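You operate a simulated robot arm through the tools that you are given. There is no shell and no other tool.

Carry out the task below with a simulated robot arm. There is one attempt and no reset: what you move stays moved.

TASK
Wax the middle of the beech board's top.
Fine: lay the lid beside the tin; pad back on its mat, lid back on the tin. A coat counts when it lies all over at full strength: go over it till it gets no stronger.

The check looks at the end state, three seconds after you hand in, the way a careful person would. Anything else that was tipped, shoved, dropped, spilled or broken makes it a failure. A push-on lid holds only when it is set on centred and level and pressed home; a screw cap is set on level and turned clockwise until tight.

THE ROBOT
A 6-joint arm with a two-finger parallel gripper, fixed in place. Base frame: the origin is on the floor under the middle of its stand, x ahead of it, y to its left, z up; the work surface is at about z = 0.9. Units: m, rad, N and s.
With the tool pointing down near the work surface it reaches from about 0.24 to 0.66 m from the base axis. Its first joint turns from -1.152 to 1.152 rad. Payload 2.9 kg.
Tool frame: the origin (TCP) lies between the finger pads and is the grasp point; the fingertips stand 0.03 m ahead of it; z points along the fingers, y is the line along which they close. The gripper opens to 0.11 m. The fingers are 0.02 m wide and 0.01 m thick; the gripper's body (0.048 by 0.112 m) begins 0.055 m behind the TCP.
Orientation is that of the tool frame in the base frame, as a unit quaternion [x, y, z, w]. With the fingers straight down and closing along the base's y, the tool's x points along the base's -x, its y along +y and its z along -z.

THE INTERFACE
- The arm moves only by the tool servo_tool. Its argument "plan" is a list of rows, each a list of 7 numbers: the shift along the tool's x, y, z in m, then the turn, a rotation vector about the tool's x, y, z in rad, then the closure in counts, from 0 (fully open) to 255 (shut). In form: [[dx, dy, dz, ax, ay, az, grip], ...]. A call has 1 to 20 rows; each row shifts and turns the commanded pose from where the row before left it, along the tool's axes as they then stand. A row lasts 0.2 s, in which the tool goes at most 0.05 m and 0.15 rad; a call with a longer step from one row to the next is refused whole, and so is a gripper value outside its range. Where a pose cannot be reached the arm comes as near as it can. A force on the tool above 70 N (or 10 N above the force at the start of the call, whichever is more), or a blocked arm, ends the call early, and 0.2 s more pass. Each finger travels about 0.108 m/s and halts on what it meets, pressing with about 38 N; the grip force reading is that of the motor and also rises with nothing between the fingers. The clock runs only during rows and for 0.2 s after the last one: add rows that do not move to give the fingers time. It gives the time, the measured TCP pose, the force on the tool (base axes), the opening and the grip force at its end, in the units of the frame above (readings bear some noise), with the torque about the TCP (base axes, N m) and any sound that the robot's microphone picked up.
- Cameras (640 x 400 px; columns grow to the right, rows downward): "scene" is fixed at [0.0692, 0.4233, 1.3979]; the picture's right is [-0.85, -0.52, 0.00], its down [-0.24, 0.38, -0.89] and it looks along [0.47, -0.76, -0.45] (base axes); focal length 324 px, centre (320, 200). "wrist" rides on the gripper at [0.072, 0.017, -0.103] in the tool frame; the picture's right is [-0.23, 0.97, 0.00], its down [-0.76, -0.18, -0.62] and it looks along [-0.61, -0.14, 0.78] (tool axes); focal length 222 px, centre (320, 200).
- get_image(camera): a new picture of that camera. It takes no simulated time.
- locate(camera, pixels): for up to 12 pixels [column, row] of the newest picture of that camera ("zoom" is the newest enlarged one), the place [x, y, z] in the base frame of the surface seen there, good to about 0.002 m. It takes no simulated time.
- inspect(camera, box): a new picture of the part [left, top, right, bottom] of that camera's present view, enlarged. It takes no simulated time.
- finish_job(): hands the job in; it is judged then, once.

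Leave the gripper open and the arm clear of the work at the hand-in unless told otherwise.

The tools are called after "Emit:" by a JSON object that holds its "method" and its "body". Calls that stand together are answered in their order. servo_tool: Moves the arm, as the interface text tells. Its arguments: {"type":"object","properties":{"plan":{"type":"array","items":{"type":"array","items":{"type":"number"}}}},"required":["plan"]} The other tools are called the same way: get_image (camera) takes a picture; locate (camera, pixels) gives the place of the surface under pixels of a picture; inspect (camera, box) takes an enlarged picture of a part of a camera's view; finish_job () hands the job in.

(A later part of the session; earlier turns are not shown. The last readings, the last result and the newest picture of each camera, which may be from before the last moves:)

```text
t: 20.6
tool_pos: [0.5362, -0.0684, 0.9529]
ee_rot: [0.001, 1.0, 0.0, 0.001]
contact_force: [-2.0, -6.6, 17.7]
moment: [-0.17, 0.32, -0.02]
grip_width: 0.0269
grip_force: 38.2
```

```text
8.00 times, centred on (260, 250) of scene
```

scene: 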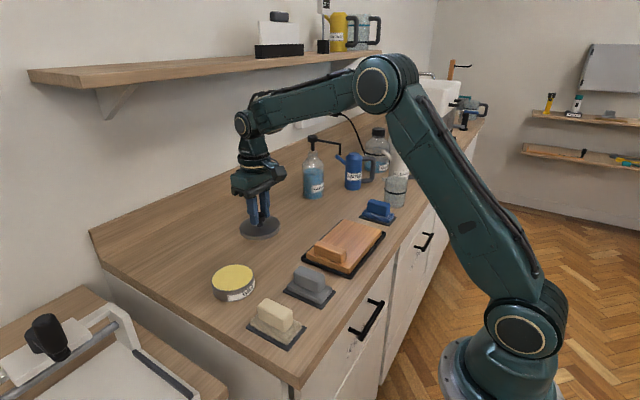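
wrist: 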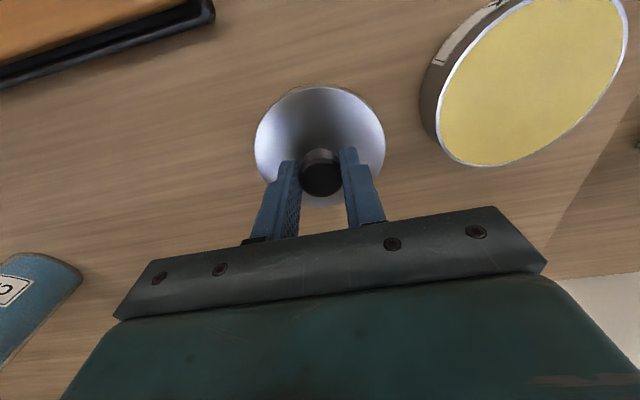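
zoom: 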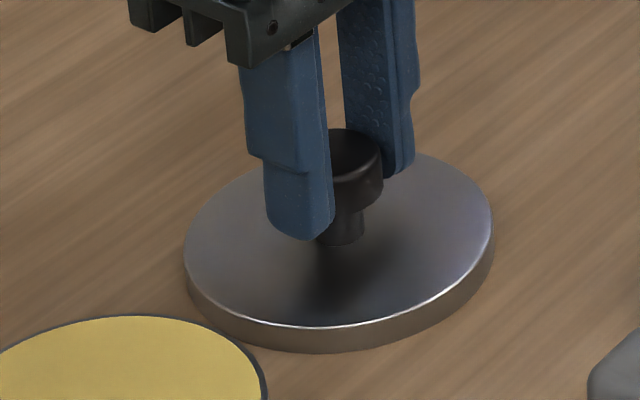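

The lid touched down and the force reads about 18 N upward. I'll ease back 1.5 mm, open the fingers gradually, and then rise straight up.

Emit:
{"method": "servo_tool", "body": {"plan": [[0, 0, -0.0015, 0, 0, 0, 255], [0, 0, 0, 0, 0, 0, 190], [0, 0, 0, 0, 0, 0, 170], [0, 0, 0, 0, 0, 0, 140], [0, 0, 0, 0, 0, 0, 110], [0, 0, 0, 0, 0, 0, 110], [0, 0, -0.01, 0, 0, 0, 110], [0, 0, -0.02, 0, 0, 0, 80], [0, 0, -0.03, 0, 0, 0, 60], [0, 0, -0.03, 0, 0, 0, 60], [0, 0, 0, 0, 0, 0, 60]]}}

Emit:
{"method": "get_image", "body": {"camera": "scene"}}

Emit:
{"method": "get_image", "body": {"camera": "wrist"}}

```text
t: 23.0
tool_pos: [0.5357, -0.0668, 1.043]
ee_rot: [0.0, 1.0, -0.001, 0.0]
contact_force: [-0.2, -0.2, -0.3]
moment: [0.01, 0.01, -0.01]
grip_width: 0.0842
grip_force: 0.1
```

```text
taken
```

scene: 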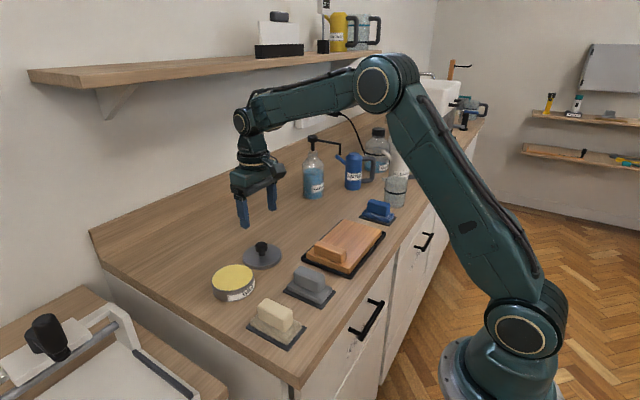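

```text
taken
```

wrist: 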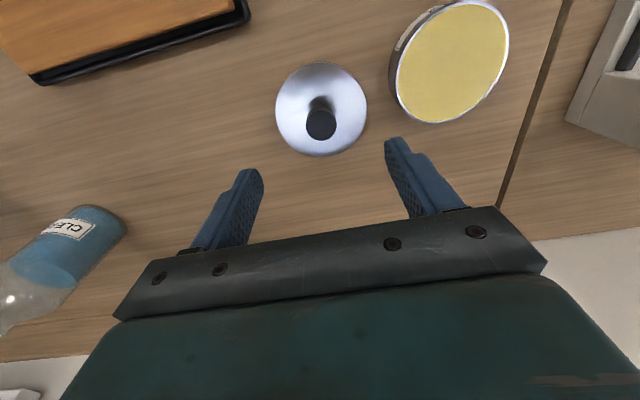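

The lid lies flat beside the tin. Next I'll move toward the cream pad, staying high, to see it from above and find the handle's exact centre and direction.

Emit:
{"method": "servo_tool", "body": {"plan": [[0.02, 0.016, -0.01, 0, 0, 0, 60], [0.024, 0.019, -0.01, 0, 0, 0, 60], [0.024, 0.019, -0.01, 0, 0, 0, 60], [0.024, 0.019, -0.007, 0, 0, 0, 60], [0.024, 0.019, 0, 0, 0, 0, 60], [0.024, 0.019, 0, 0, 0, 0, 60], [0.024, 0.019, 0, 0, 0, 0, 60], [0.024, 0.019, 0, 0, 0, 0, 60], [0.024, 0.019, 0, 0, 0, 0, 60], [0.024, 0.019, 0, 0, 0, 0, 60], [0, 0, 0, 0, 0, 0, 60]]}}

Emit:
{"method": "get_image", "body": {"camera": "wrist"}}

```text
t: 25.4
tool_pos: [0.2999, 0.1189, 1.0822]
ee_rot: [0.001, 1.0, 0.0, 0.0]
contact_force: [-0.2, -0.5, 0.1]
moment: [-0.01, 0.01, 0.0]
grip_width: 0.0841
grip_force: 0.0
```

```text
taken
```

wrist: 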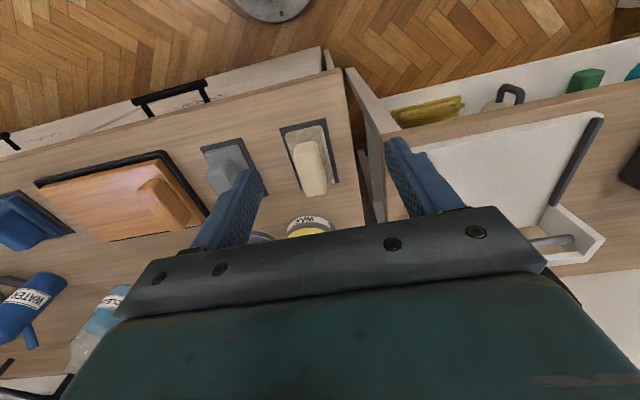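

I see the cream pad at (312,160). I'll zoom in on it.

Emit:
{"method": "inspect", "body": {"camera": "wrist", "box": [268, 105, 352, 215]}}

Emit:
{"method": "locate", "body": {"camera": "zoom", "pixels": [[320, 200], [250, 180], [340, 165], [285, 310], [375, 290], [300, 160], [330, 300], [200, 95], [375, 85], [255, 320], [420, 260], [350, 250]]}}

```text
3.64 times, centred on (310, 160) of wrist
```

zoom: 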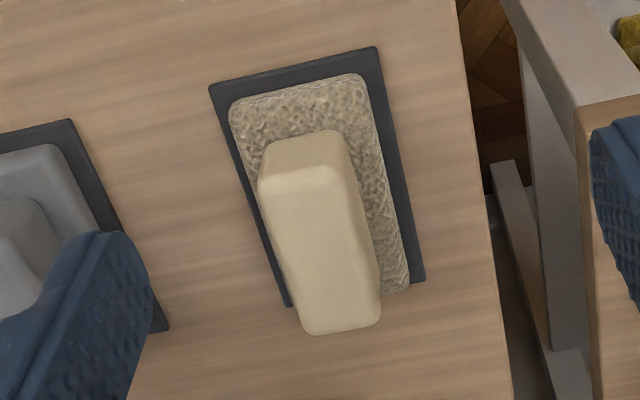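

```text
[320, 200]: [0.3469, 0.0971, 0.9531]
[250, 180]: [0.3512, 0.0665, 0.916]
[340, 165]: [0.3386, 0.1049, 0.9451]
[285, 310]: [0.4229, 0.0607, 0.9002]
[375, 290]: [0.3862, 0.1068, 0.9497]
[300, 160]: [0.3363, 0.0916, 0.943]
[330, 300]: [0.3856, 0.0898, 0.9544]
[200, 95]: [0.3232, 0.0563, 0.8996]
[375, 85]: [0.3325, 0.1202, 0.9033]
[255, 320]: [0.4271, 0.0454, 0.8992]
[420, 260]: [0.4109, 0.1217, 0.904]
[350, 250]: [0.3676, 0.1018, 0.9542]
```

I'll locate the handle's top edges precisely: left edge around (278,250), right edge around (366,250), near end (300,180), far end (345,325).

Emit:
{"method": "locate", "body": {"camera": "zoom", "pixels": [[274, 240], [268, 210], [283, 275], [355, 215], [362, 240], [370, 275], [295, 182], [330, 178], [320, 328], [355, 325], [310, 250], [330, 250]]}}

```text
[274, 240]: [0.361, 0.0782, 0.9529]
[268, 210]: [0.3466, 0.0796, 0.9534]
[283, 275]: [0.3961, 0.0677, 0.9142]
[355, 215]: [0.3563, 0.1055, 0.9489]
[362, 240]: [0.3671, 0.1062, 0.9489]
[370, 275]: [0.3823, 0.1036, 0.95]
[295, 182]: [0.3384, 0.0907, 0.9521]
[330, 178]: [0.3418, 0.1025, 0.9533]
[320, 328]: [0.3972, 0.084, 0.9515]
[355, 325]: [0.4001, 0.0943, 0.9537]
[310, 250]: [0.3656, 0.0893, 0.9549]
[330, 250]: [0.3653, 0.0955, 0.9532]
```

The handle centre is (0.3695, 0.0915), its top is at 0.954, its width 0.029, and it is aligned with x. I'll move above it at z=1.0 and then check alignment.

Emit:
{"method": "servo_tool", "body": {"plan": [[-0.015, -0.006, 0.0, 0, 0, 0, 80], [-0.018, -0.007, 0.02, 0, 0, 0, 100], [-0.018, -0.007, 0.02, 0, 0, 0, 110], [-0.0186, -0.0074, 0.02, 0, 0, 0, 110], [0, 0, 0.02, 0, 0, 0, 110], [0, 0, 0, 0, 0, 0, 110], [0, 0, 0, 0, 0, 0, 110]]}}

Emit:
{"method": "get_image", "body": {"camera": "wrist"}}

Emit:
{"method": "inspect", "body": {"camera": "scene", "box": [220, 220, 330, 360]}}

```text
t: 27.0
tool_pos: [0.3709, 0.0916, 1.0014]
ee_rot: [0.001, 1.0, -0.001, 0.0]
contact_force: [0.0, 0.1, 0.5]
moment: [0.02, 0.0, 0.01]
grip_width: 0.0625
grip_force: 0.1
```

```text
taken
```

wrist: 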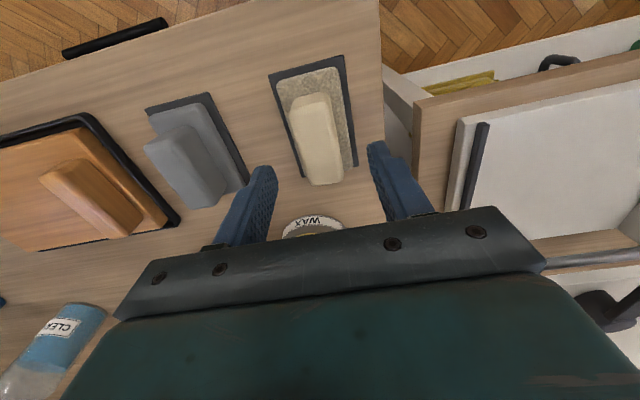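

```text
2.86 times, centred on (275, 290) of scene
```

zoom: 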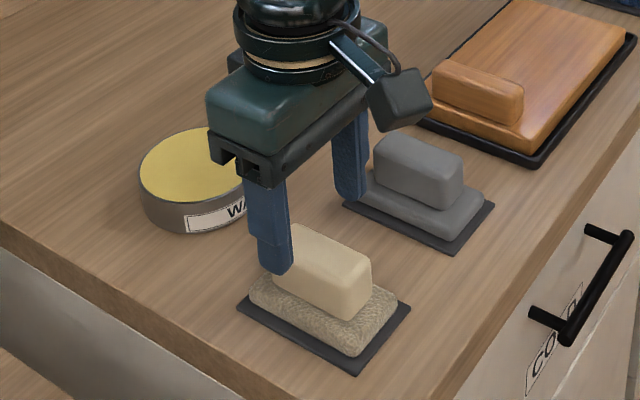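

The fingers straddle the cream handle with clearance on both sides. I'll descend to TCP z≈0.953 and close gradually.

Emit:
{"method": "servo_tool", "body": {"plan": [[0.0005, 0, 0.015, 0, 0, 0, 110], [0, 0, 0.015, 0, 0, 0, 110], [0, 0, 0.012, 0, 0, 0, 110], [0, 0, 0.006, 0, 0, 0, 110], [0, 0, 0, 0, 0, 0, 130], [0, 0, 0, 0, 0, 0, 150], [0, 0, 0, 0, 0, 0, 165], [0, 0, 0, 0, 0, 0, 180], [0, 0, 0, 0, 0, 0, 195], [0, 0, 0, 0, 0, 0, 215], [0, 0, 0, 0, 0, 0, 255], [0, 0, 0, 0, 0, 0, 255]]}}

Emit:
{"method": "inspect", "body": {"camera": "scene", "box": [220, 220, 330, 360]}}

```text
t: 29.6
tool_pos: [0.3686, 0.0909, 0.9533]
ee_rot: [0.0, 1.0, -0.001, 0.001]
contact_force: [-0.7, 0.4, 0.1]
moment: [0.03, 0.0, 0.01]
grip_width: 0.0294
grip_force: 37.7
```

```text
2.86 times, centred on (275, 290) of scene
```

zoom: 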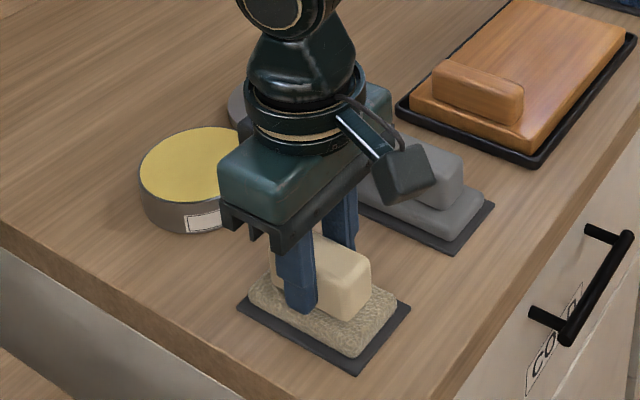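

The handle is gripped at 0.0294 m. With the mat top at z≈0.904, the pad's underside sits about 0.0495 below the TCP. I'll lift straight up 8 cm and look.

Emit:
{"method": "servo_tool", "body": {"plan": [[0, 0, -0.005, 0, 0, 0, 255], [0, 0, -0.01, 0, 0, 0, 255], [0, 0, -0.02, 0, 0, 0, 255], [0, 0, -0.02, 0, 0, 0, 255], [0, 0, -0.02, 0, 0, 0, 255], [0, 0, -0.015, 0, 0, 0, 255], [0, 0, 0, 0, 0, 0, 255]]}}

Emit:
{"method": "get_image", "body": {"camera": "scene"}}

Emit:
{"method": "inspect", "body": {"camera": "scene", "box": [220, 210, 330, 360]}}

Emit:
{"method": "get_image", "body": {"camera": "wrist"}}

```text
t: 31.2
tool_pos: [0.3677, 0.0905, 1.043]
ee_rot: [0.0, 1.0, 0.0, 0.0]
contact_force: [-0.3, -0.1, 0.0]
moment: [-0.01, -0.03, -0.02]
grip_width: 0.0291
grip_force: 38.3
```

```text
taken
```

scene: 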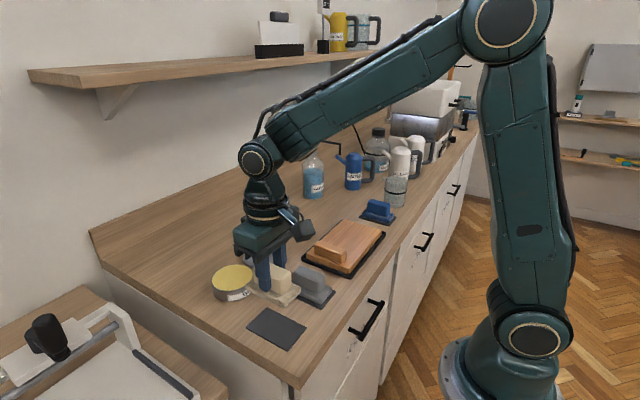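

```text
2.67 times, centred on (275, 285) of scene
```

zoom: 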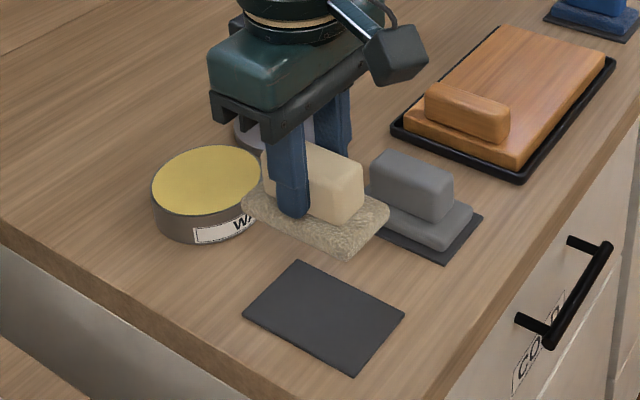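

```text
taken
```

wrist: 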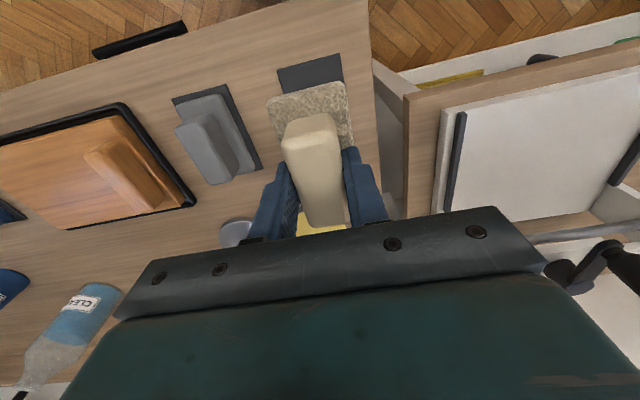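

The pad is held level and its mat stayed put. I'll locate the mat corners for the return trip, from the last zoom, and the tin rim from the wrist and scene views.

Emit:
{"method": "locate", "body": {"camera": "zoom", "pixels": [[298, 265], [249, 315], [352, 366], [400, 317], [325, 316], [155, 195], [205, 148], [260, 170], [205, 195]]}}

Emit:
{"method": "inspect", "body": {"camera": "scene", "box": [205, 255, 265, 305]}}

Emit:
{"method": "locate", "body": {"camera": "zoom", "pixels": [[80, 170], [120, 205], [200, 230], [300, 222], [400, 190], [250, 100], [100, 120], [250, 160], [350, 115]]}}

```text
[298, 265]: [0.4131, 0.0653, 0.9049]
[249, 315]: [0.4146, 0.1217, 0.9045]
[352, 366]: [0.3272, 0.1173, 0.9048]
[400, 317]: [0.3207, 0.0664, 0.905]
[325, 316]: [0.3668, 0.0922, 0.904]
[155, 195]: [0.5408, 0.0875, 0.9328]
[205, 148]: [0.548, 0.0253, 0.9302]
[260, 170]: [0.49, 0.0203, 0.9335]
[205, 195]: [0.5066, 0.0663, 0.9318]
```

```text
8.00 times, centred on (235, 280) of scene
```

zoom: 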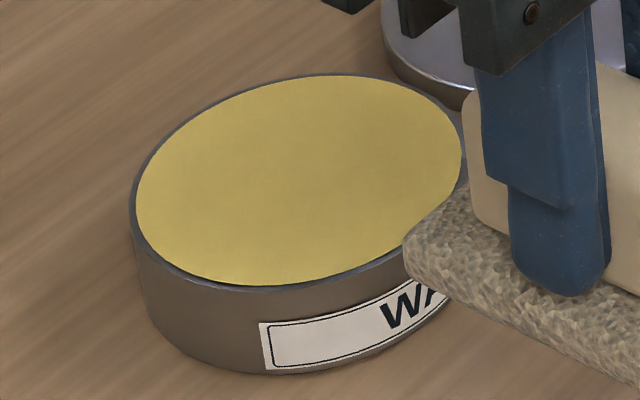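

```text
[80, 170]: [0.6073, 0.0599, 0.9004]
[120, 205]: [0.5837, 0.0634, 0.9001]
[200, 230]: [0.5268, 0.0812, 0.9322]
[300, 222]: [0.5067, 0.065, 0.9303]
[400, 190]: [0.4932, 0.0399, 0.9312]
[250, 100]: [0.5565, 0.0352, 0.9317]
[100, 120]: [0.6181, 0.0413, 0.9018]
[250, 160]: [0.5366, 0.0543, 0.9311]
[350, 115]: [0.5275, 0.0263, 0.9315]
```

The wax surface is at z≈0.931, flush with the rim, so a flat pad can press onto it. I'll carry the pad over the tin centre (0.517, 0.052) with its underside at about z=0.97.

Emit:
{"method": "servo_tool", "body": {"plan": [[-0.015, -0.004, 0, 0, 0, 0, 255], [-0.025, -0.0065, 0, 0, 0, 0, 255], [-0.025, -0.0065, 0, 0, 0, 0, 255], [-0.025, -0.0065, 0, 0, 0, 0, 255], [-0.025, -0.0065, 0, 0, 0, 0, 255], [-0.02, -0.005, 0, 0, 0, 0, 255], [-0.0143, -0.0035, 0, 0, 0, 0, 255], [0, 0, 0.015, 0, 0, 0, 255], [0, 0, 0.01, 0, 0, 0, 255], [0, 0, 0, 0, 0, 0, 255], [0, 0, 0, 0, 0, 0, 255]]}}

Emit:
{"method": "get_image", "body": {"camera": "wrist"}}

Emit:
{"method": "inspect", "body": {"camera": "scene", "box": [180, 220, 290, 320]}}

```text
t: 33.6
tool_pos: [0.5172, 0.0546, 1.0174]
ee_rot: [0.001, 1.0, 0.0, 0.0]
contact_force: [0.2, -0.4, -0.3]
moment: [-0.01, -0.02, 0.03]
grip_width: 0.0292
grip_force: 38.4
```

```text
taken
```

wrist: 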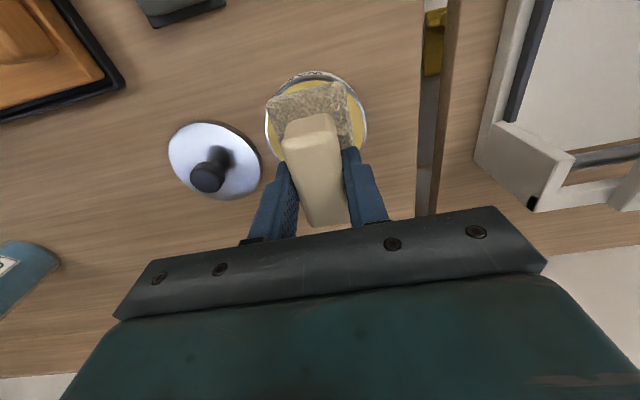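

```text
4.00 times, centred on (235, 270) of scene
```

zoom: 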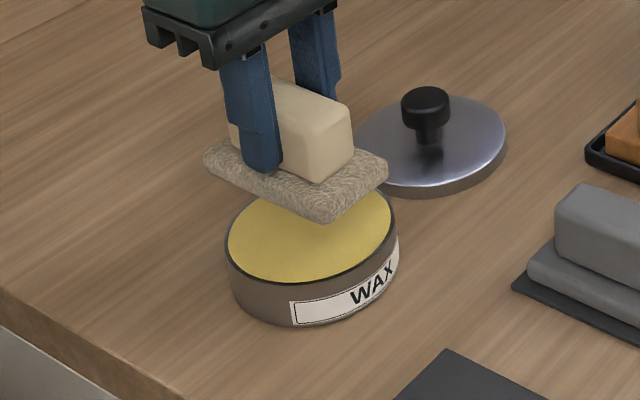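

The pad is above the wax. I'll shift 2.5 mm in y to centre it, lower to just above the wax, then go in 1 mm steps.

Emit:
{"method": "servo_tool", "body": {"plan": [[0, -0.002, 0.012, 0, 0, 0, 255], [0, 0, 0.012, 0, 0, 0, 255], [0, 0, 0.006, 0, 0, 0, 255], [0, 0, 0.002, 0, 0, 0, 255], [0, 0, 0.001, 0, 0, 0, 255], [0, 0, 0.001, 0, 0, 0, 255]]}}

```text
t: 35.0
tool_pos: [0.519, 0.0511, 0.9827]
ee_rot: [0.0, 1.0, 0.001, 0.0]
contact_force: [0.1, 0.1, 0.0]
moment: [-0.02, -0.04, 0.02]
grip_width: 0.0293
grip_force: 38.2
```

There's no contact yet at z=0.9827, so I'll continue in 1 mm steps.

Emit:
{"method": "servo_tool", "body": {"plan": [[0.0, 0.001, 0.001, 0, 0, 0, 255], [0, 0, 0.001, 0, 0, 0, 255]]}}

Emit:
{"method": "inspect", "body": {"camera": "scene", "box": [190, 240, 290, 310]}}

```text
t: 35.6
tool_pos: [0.5182, 0.0528, 0.9811]
ee_rot: [0.0, 1.0, -0.001, 0.0]
contact_force: [0.4, -0.6, -0.8]
moment: [0.01, -0.01, -0.03]
grip_width: 0.0292
grip_force: 38.2
```

```text
5.71 times, centred on (240, 275) of scene
```

zoom: 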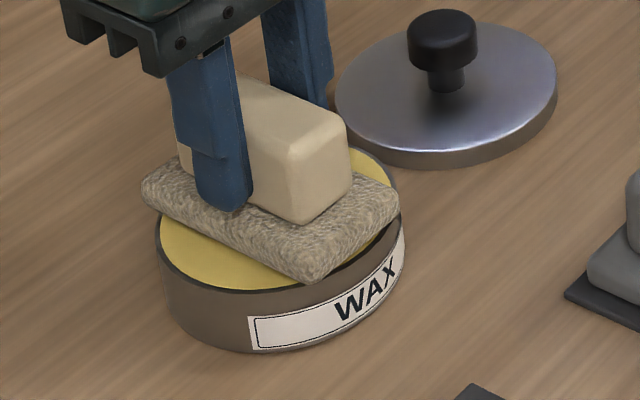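

The pad is almost touching the wax. I'll go two more 1 mm steps.

Emit:
{"method": "servo_tool", "body": {"plan": [[0, 0, 0.001, 0, 0, 0, 255], [0, 0, 0.001, 0, 0, 0, 255]]}}

```text
t: 36.2
tool_pos: [0.5187, 0.0512, 0.9794]
ee_rot: [0.0, 1.0, 0.001, 0.0]
contact_force: [-0.3, 0.1, -1.2]
moment: [-0.01, 0.0, -0.02]
grip_width: 0.0292
grip_force: 38.4
```

Emit:
{"method": "servo_tool", "body": {"plan": [[0, 0, 0.001, 0, 0, 0, 255], [0, 0, 0.001, 0, 0, 0, 255]]}}

```text
t: 36.8
tool_pos: [0.5199, 0.052, 0.9793]
ee_rot: [0.0, 1.0, 0.001, 0.001]
contact_force: [-0.1, 1.5, 10.7]
moment: [0.08, 0.54, -0.11]
grip_width: 0.0291
grip_force: 38.1
```

Contact is made at about 11 N. I'll press 0.7 mm more and make small circling moves, about ±5 mm, to load the pad.

Emit:
{"method": "servo_tool", "body": {"plan": [[0, 0, 0.0007, 0, 0, 0, 255], [0.003, 0, 0, 0, 0, 0, 255], [0.0, 0.004, 0, 0, 0, 0, 255], [-0.003, 0, 0, 0, 0, 0, 255], [-0.003, 0, 0, 0, 0, 0, 255], [0, -0.004, 0, 0, 0, 0, 255], [0, -0.004, 0, 0, 0, 0, 255], [0.003, 0, 0, 0, 0, 0, 255], [0.0, 0.004, 0, 0, 0, 0, 255], [0, 0, 0, 0, 0, 0, 255]]}}

Emit:
{"method": "inspect", "body": {"camera": "scene", "box": [190, 240, 290, 310]}}

```text
t: 39.0
tool_pos: [0.5199, 0.0509, 0.9792]
ee_rot: [0.003, 1.0, 0.0, 0.002]
contact_force: [5.4, -11.3, 26.0]
moment: [-0.49, -0.58, -0.16]
grip_width: 0.0292
grip_force: 37.6
```

```text
5.71 times, centred on (240, 275) of scene
```

zoom: 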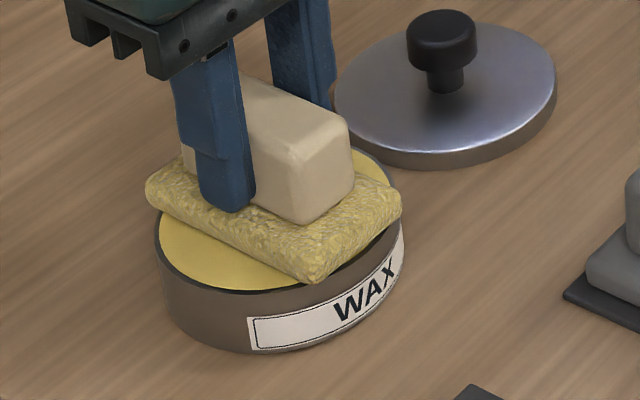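

The pad's sole has turned yellow, so it's loaded with wax. I'll lift straight up and view it.

Emit:
{"method": "servo_tool", "body": {"plan": [[0, 0, -0.002, 0, 0, 0, 255], [0, 0, -0.005, 0, 0, 0, 255], [0, 0, -0.015, 0, 0, 0, 255], [0, 0, -0.02, 0, 0, 0, 255], [0, 0, -0.02, 0, 0, 0, 255], [0, 0, 0, 0, 0, 0, 255]]}}

Emit:
{"method": "inspect", "body": {"camera": "scene", "box": [180, 220, 290, 310]}}

Emit:
{"method": "get_image", "body": {"camera": "wrist"}}

```text
t: 40.4
tool_pos: [0.5184, 0.0505, 1.0393]
ee_rot: [0.0, 1.0, 0.0, -0.001]
contact_force: [0.0, -0.2, -1.3]
moment: [0.01, -0.03, 0.0]
grip_width: 0.0293
grip_force: 38.1
```

```text
4.44 times, centred on (235, 265) of scene
```

zoom: 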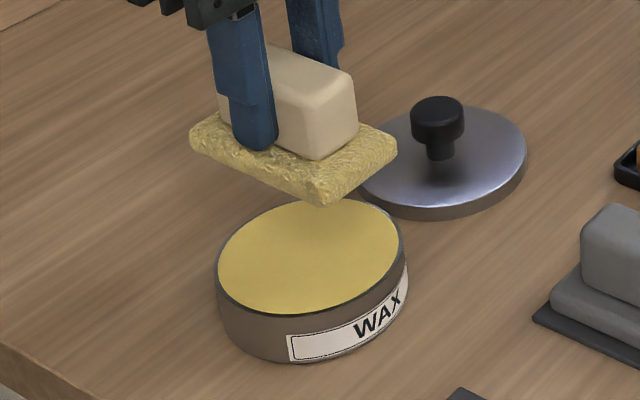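

```text
taken
```

wrist: 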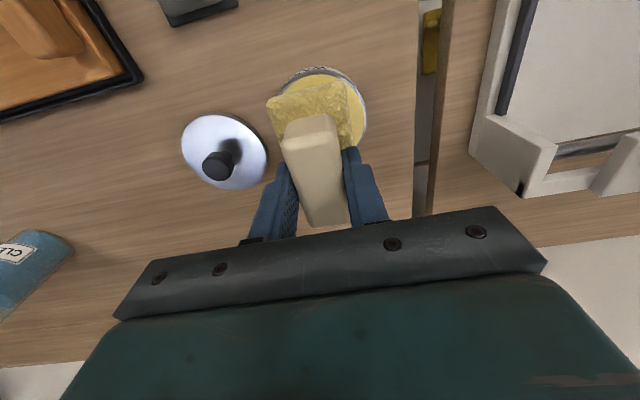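

The pad is evenly coated. I'll carry it high to above the board's middle (0.379, −0.21), clear of the lid's knob and the board's handle.

Emit:
{"method": "servo_tool", "body": {"plan": [[0, 0, -0.01, 0, 0, 0, 255], [0.01, -0.02, -0.01, 0, 0, 0, 255], [0.016, -0.03, 0, 0, 0, 0, 255], [0.016, -0.03, 0, 0, 0, 0, 255], [0.016, -0.03, 0, 0, 0, 0, 255], [0.016, -0.03, 0, 0, 0, 0, 255], [0.016, -0.03, 0, 0, 0, 0, 255], [0.016, -0.03, 0, 0, 0, 0, 255], [0.016, -0.03, 0, 0, 0, 0, 255], [0.012, -0.02, 0, 0, 0, 0, 255], [0.0054, -0.0105, 0, 0, 0, 0, 255], [0, 0, 0.02, 0, 0, 0, 255], [0, 0, 0.02, 0, 0, 0, 255], [0, 0, 0, 0, 0, 0, 255]]}}

Emit:
{"method": "inspect", "body": {"camera": "scene", "box": [280, 170, 410, 290]}}

Emit:
{"method": "get_image", "body": {"camera": "wrist"}}

```text
t: 43.4
tool_pos: [0.3798, -0.2077, 1.0186]
ee_rot: [0.0, 1.0, 0.0, 0.0]
contact_force: [0.3, -0.1, -1.1]
moment: [0.01, 0.02, -0.04]
grip_width: 0.0293
grip_force: 37.8
```

```text
3.33 times, centred on (345, 230) of scene
```

zoom: 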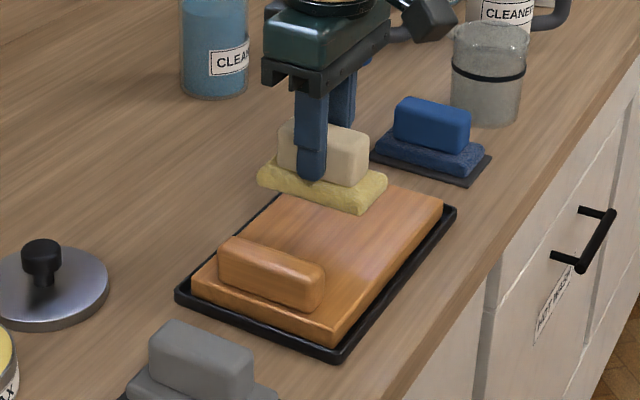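

```text
taken
```

wrist: 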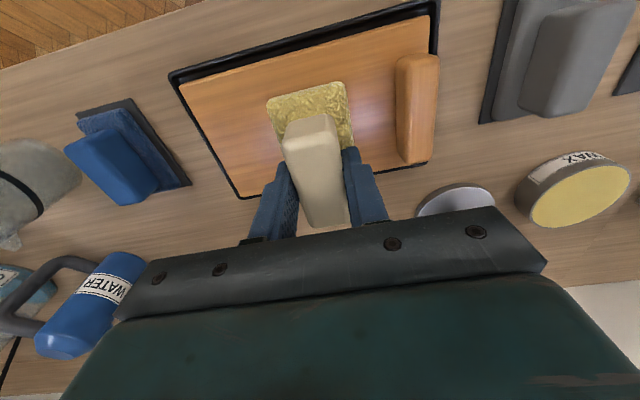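

The pad is above the board's middle with clearance to the wooden handle. I'll lower to just above the surface and then in 1 mm steps.

Emit:
{"method": "servo_tool", "body": {"plan": [[0, 0, 0.015, 0, 0, 0, 255], [0, 0, 0.015, 0, 0, 0, 255], [0, 0, 0.01, 0, 0, 0, 255], [0, 0, 0.004, 0, 0, 0, 255], [0, 0, 0.001, 0, 0, 0, 255], [0, 0, 0.001, 0, 0, 0, 255], [0, 0, 0, 0, 0, 0, 255]]}}

```text
t: 45.0
tool_pos: [0.378, -0.2089, 0.973]
ee_rot: [0.0, 1.0, 0.0, 0.0]
contact_force: [-0.8, 0.0, -1.1]
moment: [0.03, 0.01, 0.0]
grip_width: 0.0295
grip_force: 38.1
```

Emit:
{"method": "servo_tool", "body": {"plan": [[0, 0, 0.001, 0, 0, 0, 255], [0, 0, 0.001, 0, 0, 0, 255]]}}

```text
t: 45.6
tool_pos: [0.3789, -0.2098, 0.9703]
ee_rot: [0.0, 1.0, 0.0, -0.001]
contact_force: [-2.5, 1.5, 6.1]
moment: [0.05, -0.19, 0.03]
grip_width: 0.0289
grip_force: 37.5
```

Contact with the board at about 6 N. I'll stroke gently along y: to −0.172, back to −0.25, and return to the middle.

Emit:
{"method": "servo_tool", "body": {"plan": [[0, 0.005, 0.0003, 0, 0, 0, 255], [0, 0.01, 0, 0, 0, 0, 255], [0, 0.01, 0, 0, 0, 0, 255], [0, 0.01, 0, 0, 0, 0, 255], [0, -0.01, 0, 0, 0, 0, 255], [0, -0.01, 0, 0, 0, 0, 255], [0, -0.01, 0, 0, 0, 0, 255], [0, -0.01, 0, 0, 0, 0, 255], [0, -0.01, 0, 0, 0, 0, 255], [0, -0.01, 0, 0, 0, 0, 255], [0, -0.01, 0, 0, 0, 0, 255], [0, 0, 0, 0, 0, 0, 255]]}}

Emit:
{"method": "inspect", "body": {"camera": "scene", "box": [290, 190, 400, 290]}}

Emit:
{"method": "get_image", "body": {"camera": "wrist"}}

```text
t: 48.2
tool_pos: [0.3789, -0.2429, 0.971]
ee_rot: [0.0, 1.0, -0.001, -0.001]
contact_force: [0.3, 0.1, -1.2]
moment: [0.01, 0.0, 0.01]
grip_width: 0.0291
grip_force: 38.1
```

```text
4.00 times, centred on (345, 240) of scene
```

zoom: 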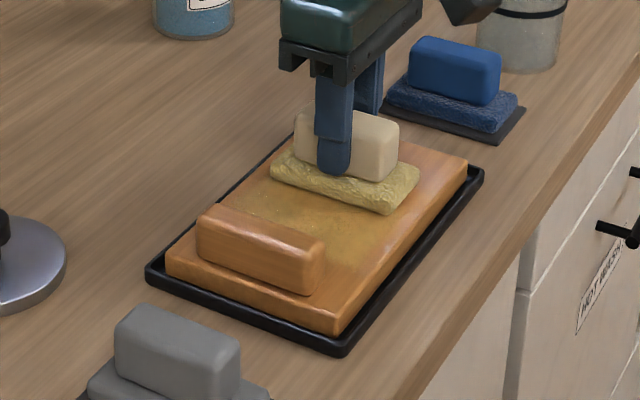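

```text
taken
```

wrist: 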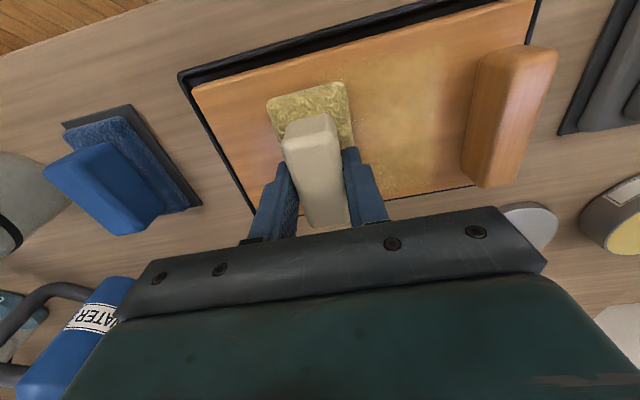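

A yellowish film is laid, but at the far end contact was lost (force ≈ 0). I'll press down about 1 mm more and check the force.

Emit:
{"method": "servo_tool", "body": {"plan": [[0, 0, 0.001, 0, 0, 0, 255], [0, 0, 0, 0, 0, 0, 255]]}}

```text
t: 48.8
tool_pos: [0.3787, -0.243, 0.9715]
ee_rot: [0.0, 1.0, 0.0, 0.002]
contact_force: [-0.6, 0.4, 4.8]
moment: [0.03, -0.25, 0.04]
grip_width: 0.0293
grip_force: 37.4
```

Contact is at about 5 N. I'll press 0.5 mm more and make a pass up to y≈−0.173, shift 8 mm toward the base, and come back.

Emit:
{"method": "servo_tool", "body": {"plan": [[0, 0, 0.0005, 0, 0, 0, 255], [0, 0.01, 0, 0, 0, 0, 255], [0, 0.01, 0, 0, 0, 0, 255], [0, 0.01, 0, 0, 0, 0, 255], [0, 0.01, 0, 0, 0, 0, 255], [0, 0.01, 0, 0, 0, 0, 255], [0, 0.01, 0, 0, 0, 0, 255], [0, 0.01, 0, 0, 0, 0, 255], [0.008, 0, 0, 0, 0, 0, 255], [0, 0, 0, 0, 0, 0, 255]]}}

Emit:
{"method": "get_image", "body": {"camera": "wrist"}}

```text
t: 51.0
tool_pos: [0.3741, -0.1719, 0.9699]
ee_rot: [-0.002, 1.0, 0.0, 0.003]
contact_force: [13.6, 5.5, 30.0]
moment: [0.31, -0.27, -0.04]
grip_width: 0.0294
grip_force: 37.8
```

```text
taken
```

wrist: 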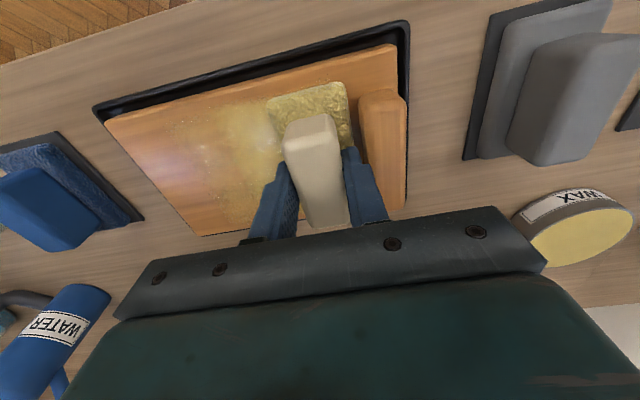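

The force grew to 30 N at the handle end, so the surface lies about 1.5 mm higher relative to my path there. I'll ease off 1 mm and go back along −y with a slight downward slope to keep the force even.

Emit:
{"method": "servo_tool", "body": {"plan": [[0, 0, -0.001, 0, 0, 0, 255], [0, -0.01, 0.0001, 0, 0, 0, 255], [0, -0.01, 0.0001, 0, 0, 0, 255], [0, -0.01, 0.0001, 0, 0, 0, 255]]}}

Emit:
{"method": "servo_tool", "body": {"plan": [[0, -0.01, 0.0002, 0, 0, 0, 255], [0, -0.01, 0.0002, 0, 0, 0, 255], [0, -0.01, 0.0002, 0, 0, 0, 255], [0, -0.01, 0.0002, 0, 0, 0, 255]]}}

Emit:
{"method": "inspect", "body": {"camera": "scene", "box": [290, 190, 400, 290]}}

Emit:
{"method": "get_image", "body": {"camera": "wrist"}}

```text
t: 52.0
tool_pos: [0.3702, -0.203, 0.9705]
ee_rot: [0.0, 1.0, 0.0, -0.001]
contact_force: [-0.6, 12.2, 28.8]
moment: [0.38, -0.18, 0.02]
grip_width: 0.0288
grip_force: 37.9
```

```text
t: 53.0
tool_pos: [0.3714, -0.2423, 0.9693]
ee_rot: [-0.002, 1.0, 0.0, 0.001]
contact_force: [-0.5, 15.9, 36.4]
moment: [0.49, 0.3, -0.04]
grip_width: 0.0294
grip_force: 38.2
```

```text
4.00 times, centred on (345, 240) of scene
```

zoom: 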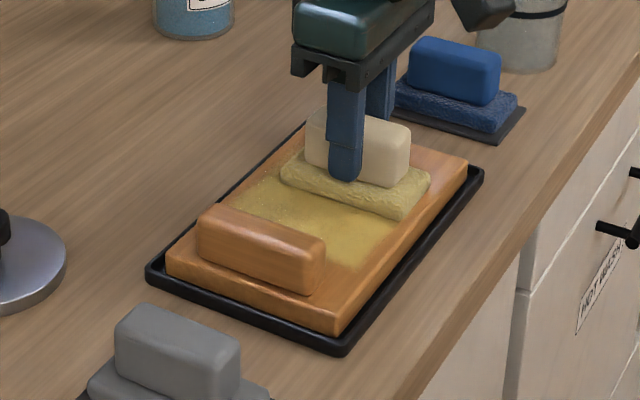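

```text
taken
```

wrist: 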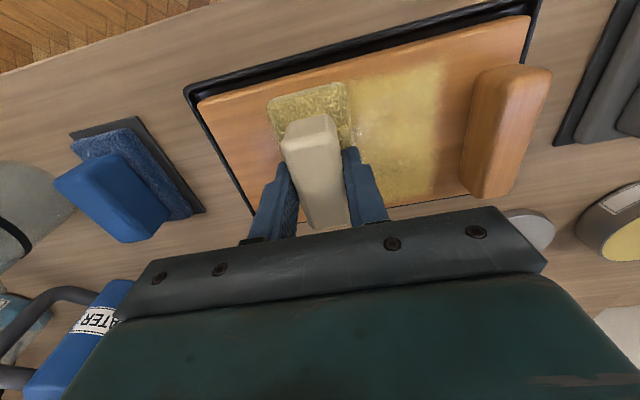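

The film is stronger now, but the force is up to 36 N, so I'll ease off 1.2 mm. Then I'll continue with passes: shift to x≈0.386, stroke to +y, and come back.

Emit:
{"method": "servo_tool", "body": {"plan": [[0, 0, -0.0012, 0, 0, 0, 255], [-0.008, 0, 0, 0, 0, 0, 255], [-0.008, 0, 0, 0, 0, 0, 255], [0, 0.01, 0, 0, 0, 0, 255], [0, 0.01, 0, 0, 0, 0, 255], [0, 0.01, 0, 0, 0, 0, 255], [0, 0.01, 0, 0, 0, 0, 255]]}}

Emit:
{"method": "servo_tool", "body": {"plan": [[0, 0.01, 0, 0, 0, 0, 255], [0, 0.01, 0, 0, 0, 0, 255], [0, 0.01, 0, 0, 0, 0, 255], [0, -0.01, 0, 0, 0, 0, 255], [0, -0.01, 0, 0, 0, 0, 255], [0, -0.01, 0, 0, 0, 0, 255], [0, -0.01, 0, 0, 0, 0, 255]]}}

Emit:
{"method": "servo_tool", "body": {"plan": [[0, -0.01, 0, 0, 0, 0, 255], [0, -0.01, 0, 0, 0, 0, 255], [0, -0.01, 0, 0, 0, 0, 255], [0, -0.01, 0, 0, 0, 0, 255], [0, 0, 0, 0, 0, 0, 255]]}}

Emit:
{"method": "inspect", "body": {"camera": "scene", "box": [290, 190, 400, 290]}}

Emit:
{"method": "inspect", "body": {"camera": "wrist", "box": [180, 0, 560, 230]}}

```text
t: 54.6
tool_pos: [0.3882, -0.2043, 0.9703]
ee_rot: [0.0, 1.0, 0.0, 0.0]
contact_force: [0.3, -6.6, 13.7]
moment: [-0.26, -0.08, -0.05]
grip_width: 0.0289
grip_force: 37.8
```

```text
t: 56.2
tool_pos: [0.3857, -0.2147, 0.9704]
ee_rot: [0.0, 1.0, 0.001, 0.0]
contact_force: [-0.3, 9.2, 17.3]
moment: [0.26, -0.09, 0.0]
grip_width: 0.0293
grip_force: 37.9
```

```text
t: 57.4
tool_pos: [0.3882, -0.2531, 0.9711]
ee_rot: [-0.001, 1.0, 0.0, 0.0]
contact_force: [-0.5, 5.4, 14.2]
moment: [0.11, -0.04, 0.06]
grip_width: 0.0291
grip_force: 38.1
```

```text
4.00 times, centred on (345, 240) of scene
```

zoom: 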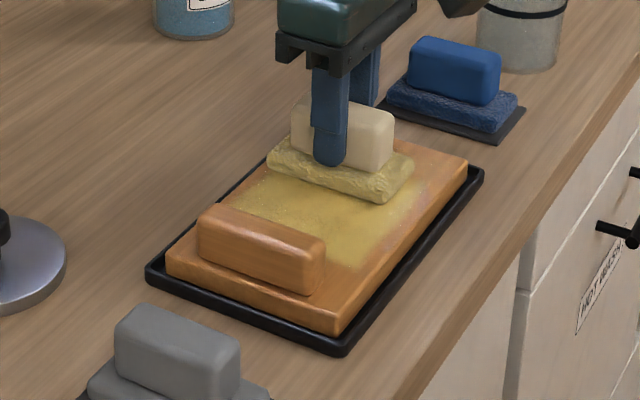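

```text
1.68 times, centred on (370, 115) of wrist
```

zoom: 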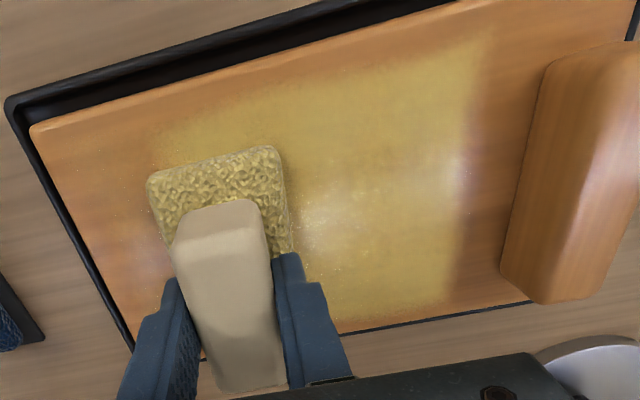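

The coat now covers most of the middle at a steady 14–17 N. I'll do another cycle with x at 0.379 and 0.371.

Emit:
{"method": "servo_tool", "body": {"plan": [[0.009, 0, 0, 0, 0, 0, 255], [0, 0.01, 0, 0, 0, 0, 255], [0, 0.01, 0, 0, 0, 0, 255], [0, 0.01, 0, 0, 0, 0, 255], [0, 0.01, 0, 0, 0, 0, 255], [0, 0.01, 0, 0, 0, 0, 255], [0, 0.01, 0, 0, 0, 0, 255], [0, 0.01, 0, 0, 0, 0, 255], [0, 0.008, 0, 0, 0, 0, 255], [0.008, 0, 0, 0, 0, 0, 255]]}}

Emit:
{"method": "servo_tool", "body": {"plan": [[0, -0.01, 0, 0, 0, 0, 255], [0, -0.01, 0, 0, 0, 0, 255], [0, -0.01, 0, 0, 0, 0, 255], [0, -0.01, 0, 0, 0, 0, 255], [0, -0.01, 0, 0, 0, 0, 255], [0, -0.01, 0, 0, 0, 0, 255], [0, -0.01, 0, 0, 0, 0, 255], [0, -0.008, 0, 0, 0, 0, 255]]}}

Emit:
{"method": "servo_tool", "body": {"plan": [[-0.008, 0, 0, 0, 0, 0, 255], [-0.008, 0, 0, 0, 0, 0, 255], [0, 0.01, 0, 0, 0, 0, 255], [0, 0.01, 0, 0, 0, 0, 255], [0, 0.01, 0, 0, 0, 0, 255], [0, 0.01, 0, 0, 0, 0, 255], [0, 0.01, 0, 0, 0, 0, 255], [0, 0.01, 0, 0, 0, 0, 255], [0, 0.01, 0, 0, 0, 0, 255], [0, 0.008, 0, 0, 0, 0, 255], [0, 0, 0, 0, 0, 0, 255]]}}

Emit:
{"method": "inspect", "body": {"camera": "scene", "box": [290, 190, 400, 290]}}

Emit:
{"method": "inspect", "body": {"camera": "wrist", "box": [80, 0, 460, 240]}}

```text
t: 59.6
tool_pos: [0.3706, -0.1756, 0.971]
ee_rot: [0.0, 1.0, 0.001, 0.0]
contact_force: [0.0, -0.2, -1.2]
moment: [0.01, 0.02, 0.03]
grip_width: 0.029
grip_force: 37.3
```

```text
t: 61.4
tool_pos: [0.371, -0.2521, 0.9703]
ee_rot: [0.0, 1.0, 0.0, 0.0]
contact_force: [-0.4, 0.8, 0.5]
moment: [0.03, 0.0, 0.02]
grip_width: 0.0294
grip_force: 37.4
```

```text
t: 63.8
tool_pos: [0.3861, -0.1752, 0.9715]
ee_rot: [0.0, 1.0, 0.0, 0.0]
contact_force: [-0.3, 0.1, -1.0]
moment: [0.02, 0.03, 0.03]
grip_width: 0.0293
grip_force: 37.8
```

```text
4.00 times, centred on (345, 240) of scene
```

zoom: 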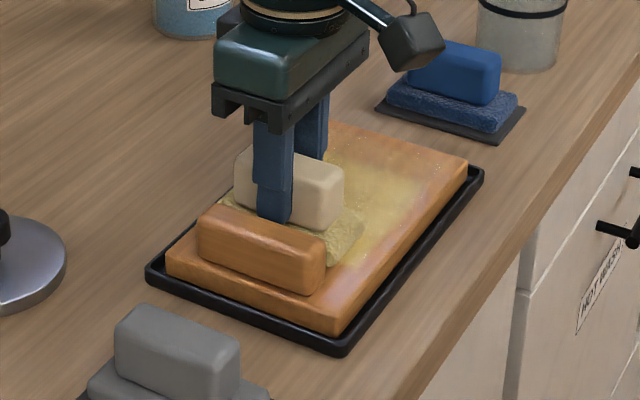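

```text
1.67 times, centred on (270, 120) of wrist
```

zoom: 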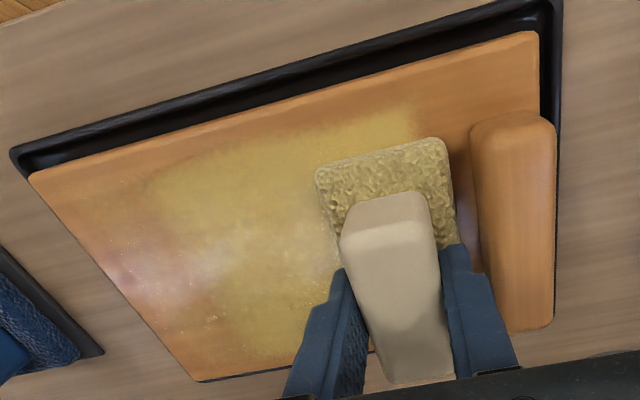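

Contact faded during that cycle (force ≈ 0). I'll lower 1 mm, check the force, and then go on.

Emit:
{"method": "servo_tool", "body": {"plan": [[0, 0, 0.001, 0, 0, 0, 255], [0, 0, 0, 0, 0, 0, 255]]}}

```text
t: 64.4
tool_pos: [0.3858, -0.1754, 0.9711]
ee_rot: [-0.001, 1.0, 0.0, 0.0]
contact_force: [-3.9, 2.0, 11.3]
moment: [0.04, 0.2, 0.0]
grip_width: 0.029
grip_force: 38.0
```

Contact is at 11 N. I'll stroke back along −y at x≈0.386 with a bit more pressure.

Emit:
{"method": "servo_tool", "body": {"plan": [[0, -0.01, 0.0004, 0, 0, 0, 255], [0, -0.01, 0, 0, 0, 0, 255], [0, -0.01, 0, 0, 0, 0, 255], [0, -0.01, 0, 0, 0, 0, 255]]}}

Emit:
{"method": "servo_tool", "body": {"plan": [[0, -0.01, 0, 0, 0, 0, 255], [0, -0.01, 0, 0, 0, 0, 255], [0, -0.01, 0, 0, 0, 0, 255], [0, -0.01, 0, 0, 0, 0, 255]]}}

```text
t: 65.4
tool_pos: [0.3863, -0.2157, 0.9696]
ee_rot: [0.0, 1.0, 0.0, 0.001]
contact_force: [0.3, 4.5, 9.0]
moment: [0.1, -0.16, 0.04]
grip_width: 0.0294
grip_force: 37.4
```

```text
t: 66.4
tool_pos: [0.3867, -0.2547, 0.9697]
ee_rot: [0.0, 1.0, 0.0, 0.002]
contact_force: [-0.2, 16.1, 32.5]
moment: [0.46, 0.13, -0.02]
grip_width: 0.0291
grip_force: 38.0
```

The force wanders between 9 and 32 N. I'll ease off 0.6 mm and continue with x≈0.378 along +y.

Emit:
{"method": "servo_tool", "body": {"plan": [[0.008, 0, -0.0006, 0, 0, 0, 255], [0, 0.01, 0, 0, 0, 0, 255], [0, 0.01, 0, 0, 0, 0, 255], [0, 0.01, 0, 0, 0, 0, 255], [0, 0.01, 0, 0, 0, 0, 255]]}}

Emit:
{"method": "servo_tool", "body": {"plan": [[0, 0.01, 0, 0, 0, 0, 255], [0, 0.01, 0, 0, 0, 0, 255], [0, 0.01, 0, 0, 0, 0, 255], [0, 0.008, 0, 0, 0, 0, 255]]}}

Emit:
{"method": "inspect", "body": {"camera": "wrist", "box": [80, 0, 460, 240]}}

```text
t: 67.6
tool_pos: [0.3761, -0.217, 0.9691]
ee_rot: [0.0, 1.0, 0.0, 0.0]
contact_force: [0.7, -9.1, 19.1]
moment: [-0.37, -0.34, -0.12]
grip_width: 0.0293
grip_force: 37.8
```

```text
t: 68.6
tool_pos: [0.3766, -0.1776, 0.9683]
ee_rot: [0.0, 1.0, 0.001, -0.001]
contact_force: [0.5, -4.1, 7.6]
moment: [-0.14, -0.39, -0.19]
grip_width: 0.0293
grip_force: 37.8
```

```text
1.67 times, centred on (270, 120) of wrist
```

zoom: 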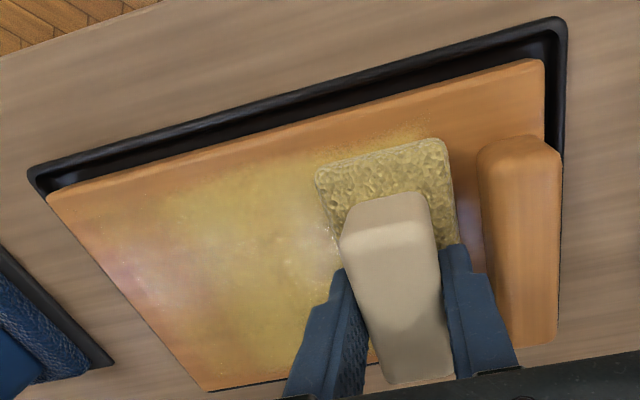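

The TCP now sits about 2 mm lower for the same force, so the handle has slipped slightly in the grip, which is fine. I'll lift off and look at the coat from above before reloading.

Emit:
{"method": "servo_tool", "body": {"plan": [[0, 0, -0.005, 0, 0, 0, 255], [0, 0, -0.015, 0, 0, 0, 255], [0, 0.0, -0.03, 0, 0, 0, 255], [0, 0.0, -0.04, 0, 0, 0, 255], [-0.03, 0.03, 0, 0, 0, 0, 255], [-0.04, 0.04, 0, 0, 0, 0, 255], [-0.03, 0.04, 0, 0, 0, 0, 255], [0, 0, 0, 0, 0, 0, 255]]}}

Emit:
{"method": "get_image", "body": {"camera": "wrist"}}

Emit:
{"method": "inspect", "body": {"camera": "scene", "box": [290, 190, 400, 290]}}

Emit:
{"method": "inspect", "body": {"camera": "scene", "box": [200, 180, 320, 270]}}

```text
refused: row 6 steps farther than a row can; nothing moved
```

```text
taken
```

wrist: 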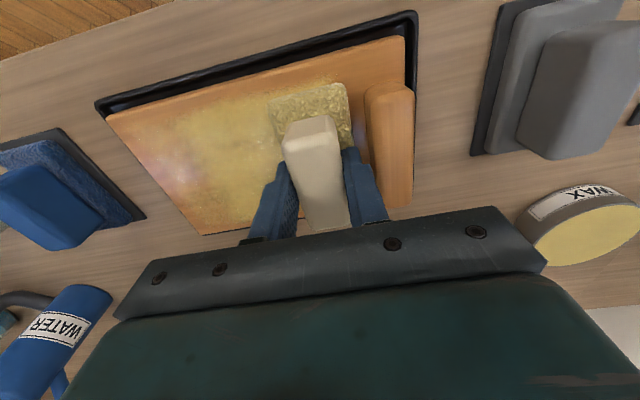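

```text
4.00 times, centred on (345, 240) of scene
```

zoom: 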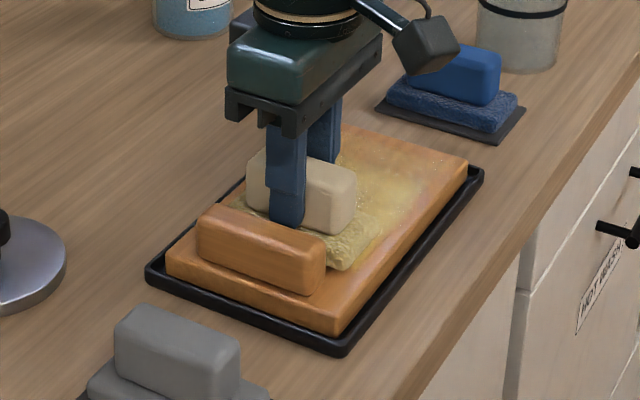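

```text
4.44 times, centred on (260, 225) of scene
```

zoom: 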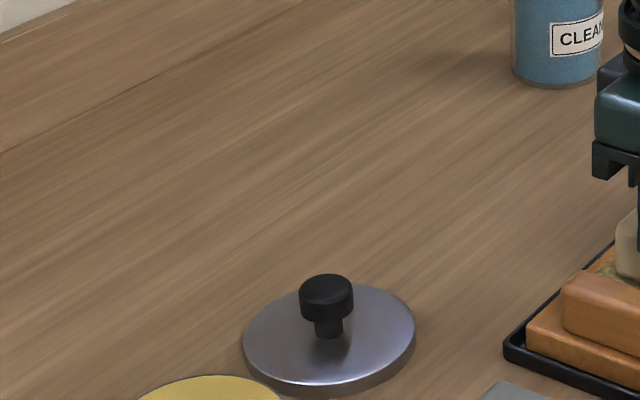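

That call was refused because one row's step was too long. I'll repeat it with shorter steps: straight up, then toward the tin.

Emit:
{"method": "servo_tool", "body": {"plan": [[0, 0, -0.005, 0, 0, 0, 255], [0, 0, -0.015, 0, 0, 0, 255], [0, 0.0, -0.03, 0, 0, 0, 255], [0, 0.0, -0.03, 0, 0, 0, 255], [-0.018, 0.03, 0, 0, 0, 0, 255], [-0.018, 0.03, 0, 0, 0, 0, 255], [-0.018, 0.03, 0, 0, 0, 0, 255], [-0.018, 0.03, 0, 0, 0, 0, 255], [0, 0, 0, 0, 0, 0, 255]]}}

Emit:
{"method": "get_image", "body": {"camera": "wrist"}}

Emit:
{"method": "inspect", "body": {"camera": "scene", "box": [290, 190, 400, 290]}}

Emit:
{"method": "inspect", "body": {"camera": "scene", "box": [200, 180, 320, 270]}}

```text
t: 70.6
tool_pos: [0.4496, -0.0557, 1.0502]
ee_rot: [0.0, 1.0, 0.0, 0.0]
contact_force: [0.1, -0.4, -0.5]
moment: [0.0, -0.01, 0.04]
grip_width: 0.0291
grip_force: 37.9
```

```text
taken
```

wrist: 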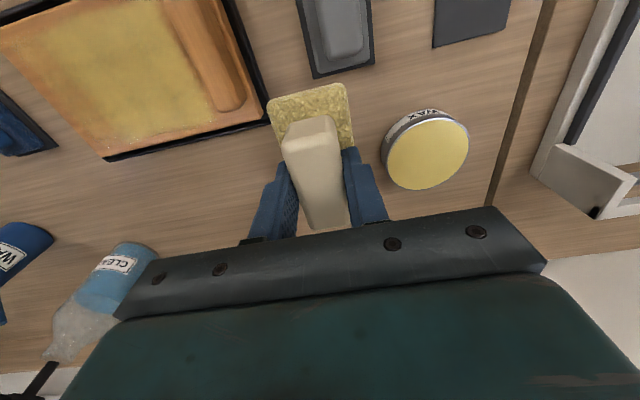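

```text
4.00 times, centred on (345, 240) of scene
```

zoom: 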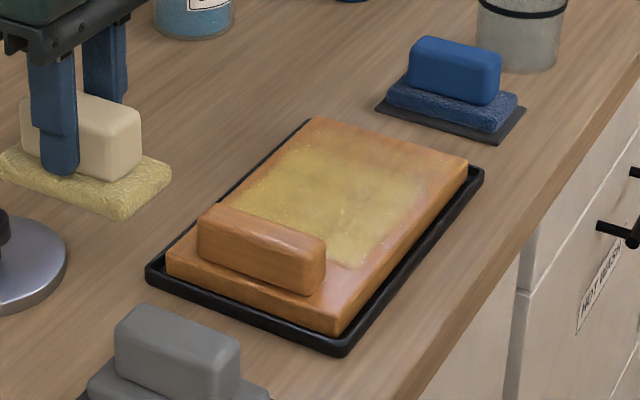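

```text
4.44 times, centred on (260, 225) of scene
```

zoom: 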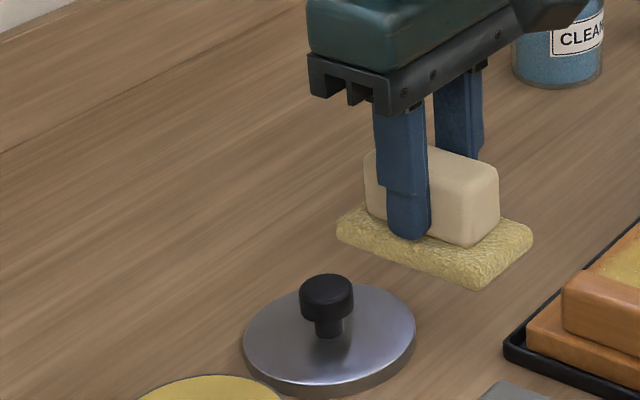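

The coat lies over the middle but looks uneven, and the pad is paler. I'll reload it: move over the tin centre and descend to just above the wax.

Emit:
{"method": "servo_tool", "body": {"plan": [[-0.017, 0.027, 0, 0, 0, 0, 255], [-0.017, 0.027, 0, 0, 0, 0, 255], [-0.017, 0.027, 0, 0, 0, 0, 255], [-0.0165, 0.0265, 0, 0, 0, 0, 255], [0, 0, 0, 0, 0, 0, 255], [0, 0, 0.02, 0, 0, 0, 255], [0, 0, 0.02, 0, 0, 0, 255], [0, 0, 0.015, 0, 0, 0, 255], [0, 0, 0.008, 0, 0, 0, 255], [0, 0, 0.003, 0, 0, 0, 255], [0, 0, 0.001, 0, 0, 0, 255], [0, 0, 0, 0, 0, 0, 255]]}}

Emit:
{"method": "inspect", "body": {"camera": "scene", "box": [190, 240, 290, 310]}}

```text
t: 73.2
tool_pos: [0.517, 0.0506, 0.9813]
ee_rot: [0.0, 1.0, 0.001, 0.0]
contact_force: [0.4, -0.5, -1.4]
moment: [-0.01, -0.01, 0.02]
grip_width: 0.0293
grip_force: 38.3
```

```text
5.71 times, centred on (240, 275) of scene
```

zoom: 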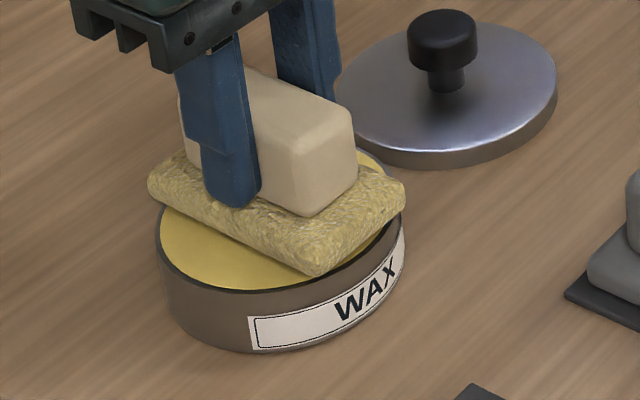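

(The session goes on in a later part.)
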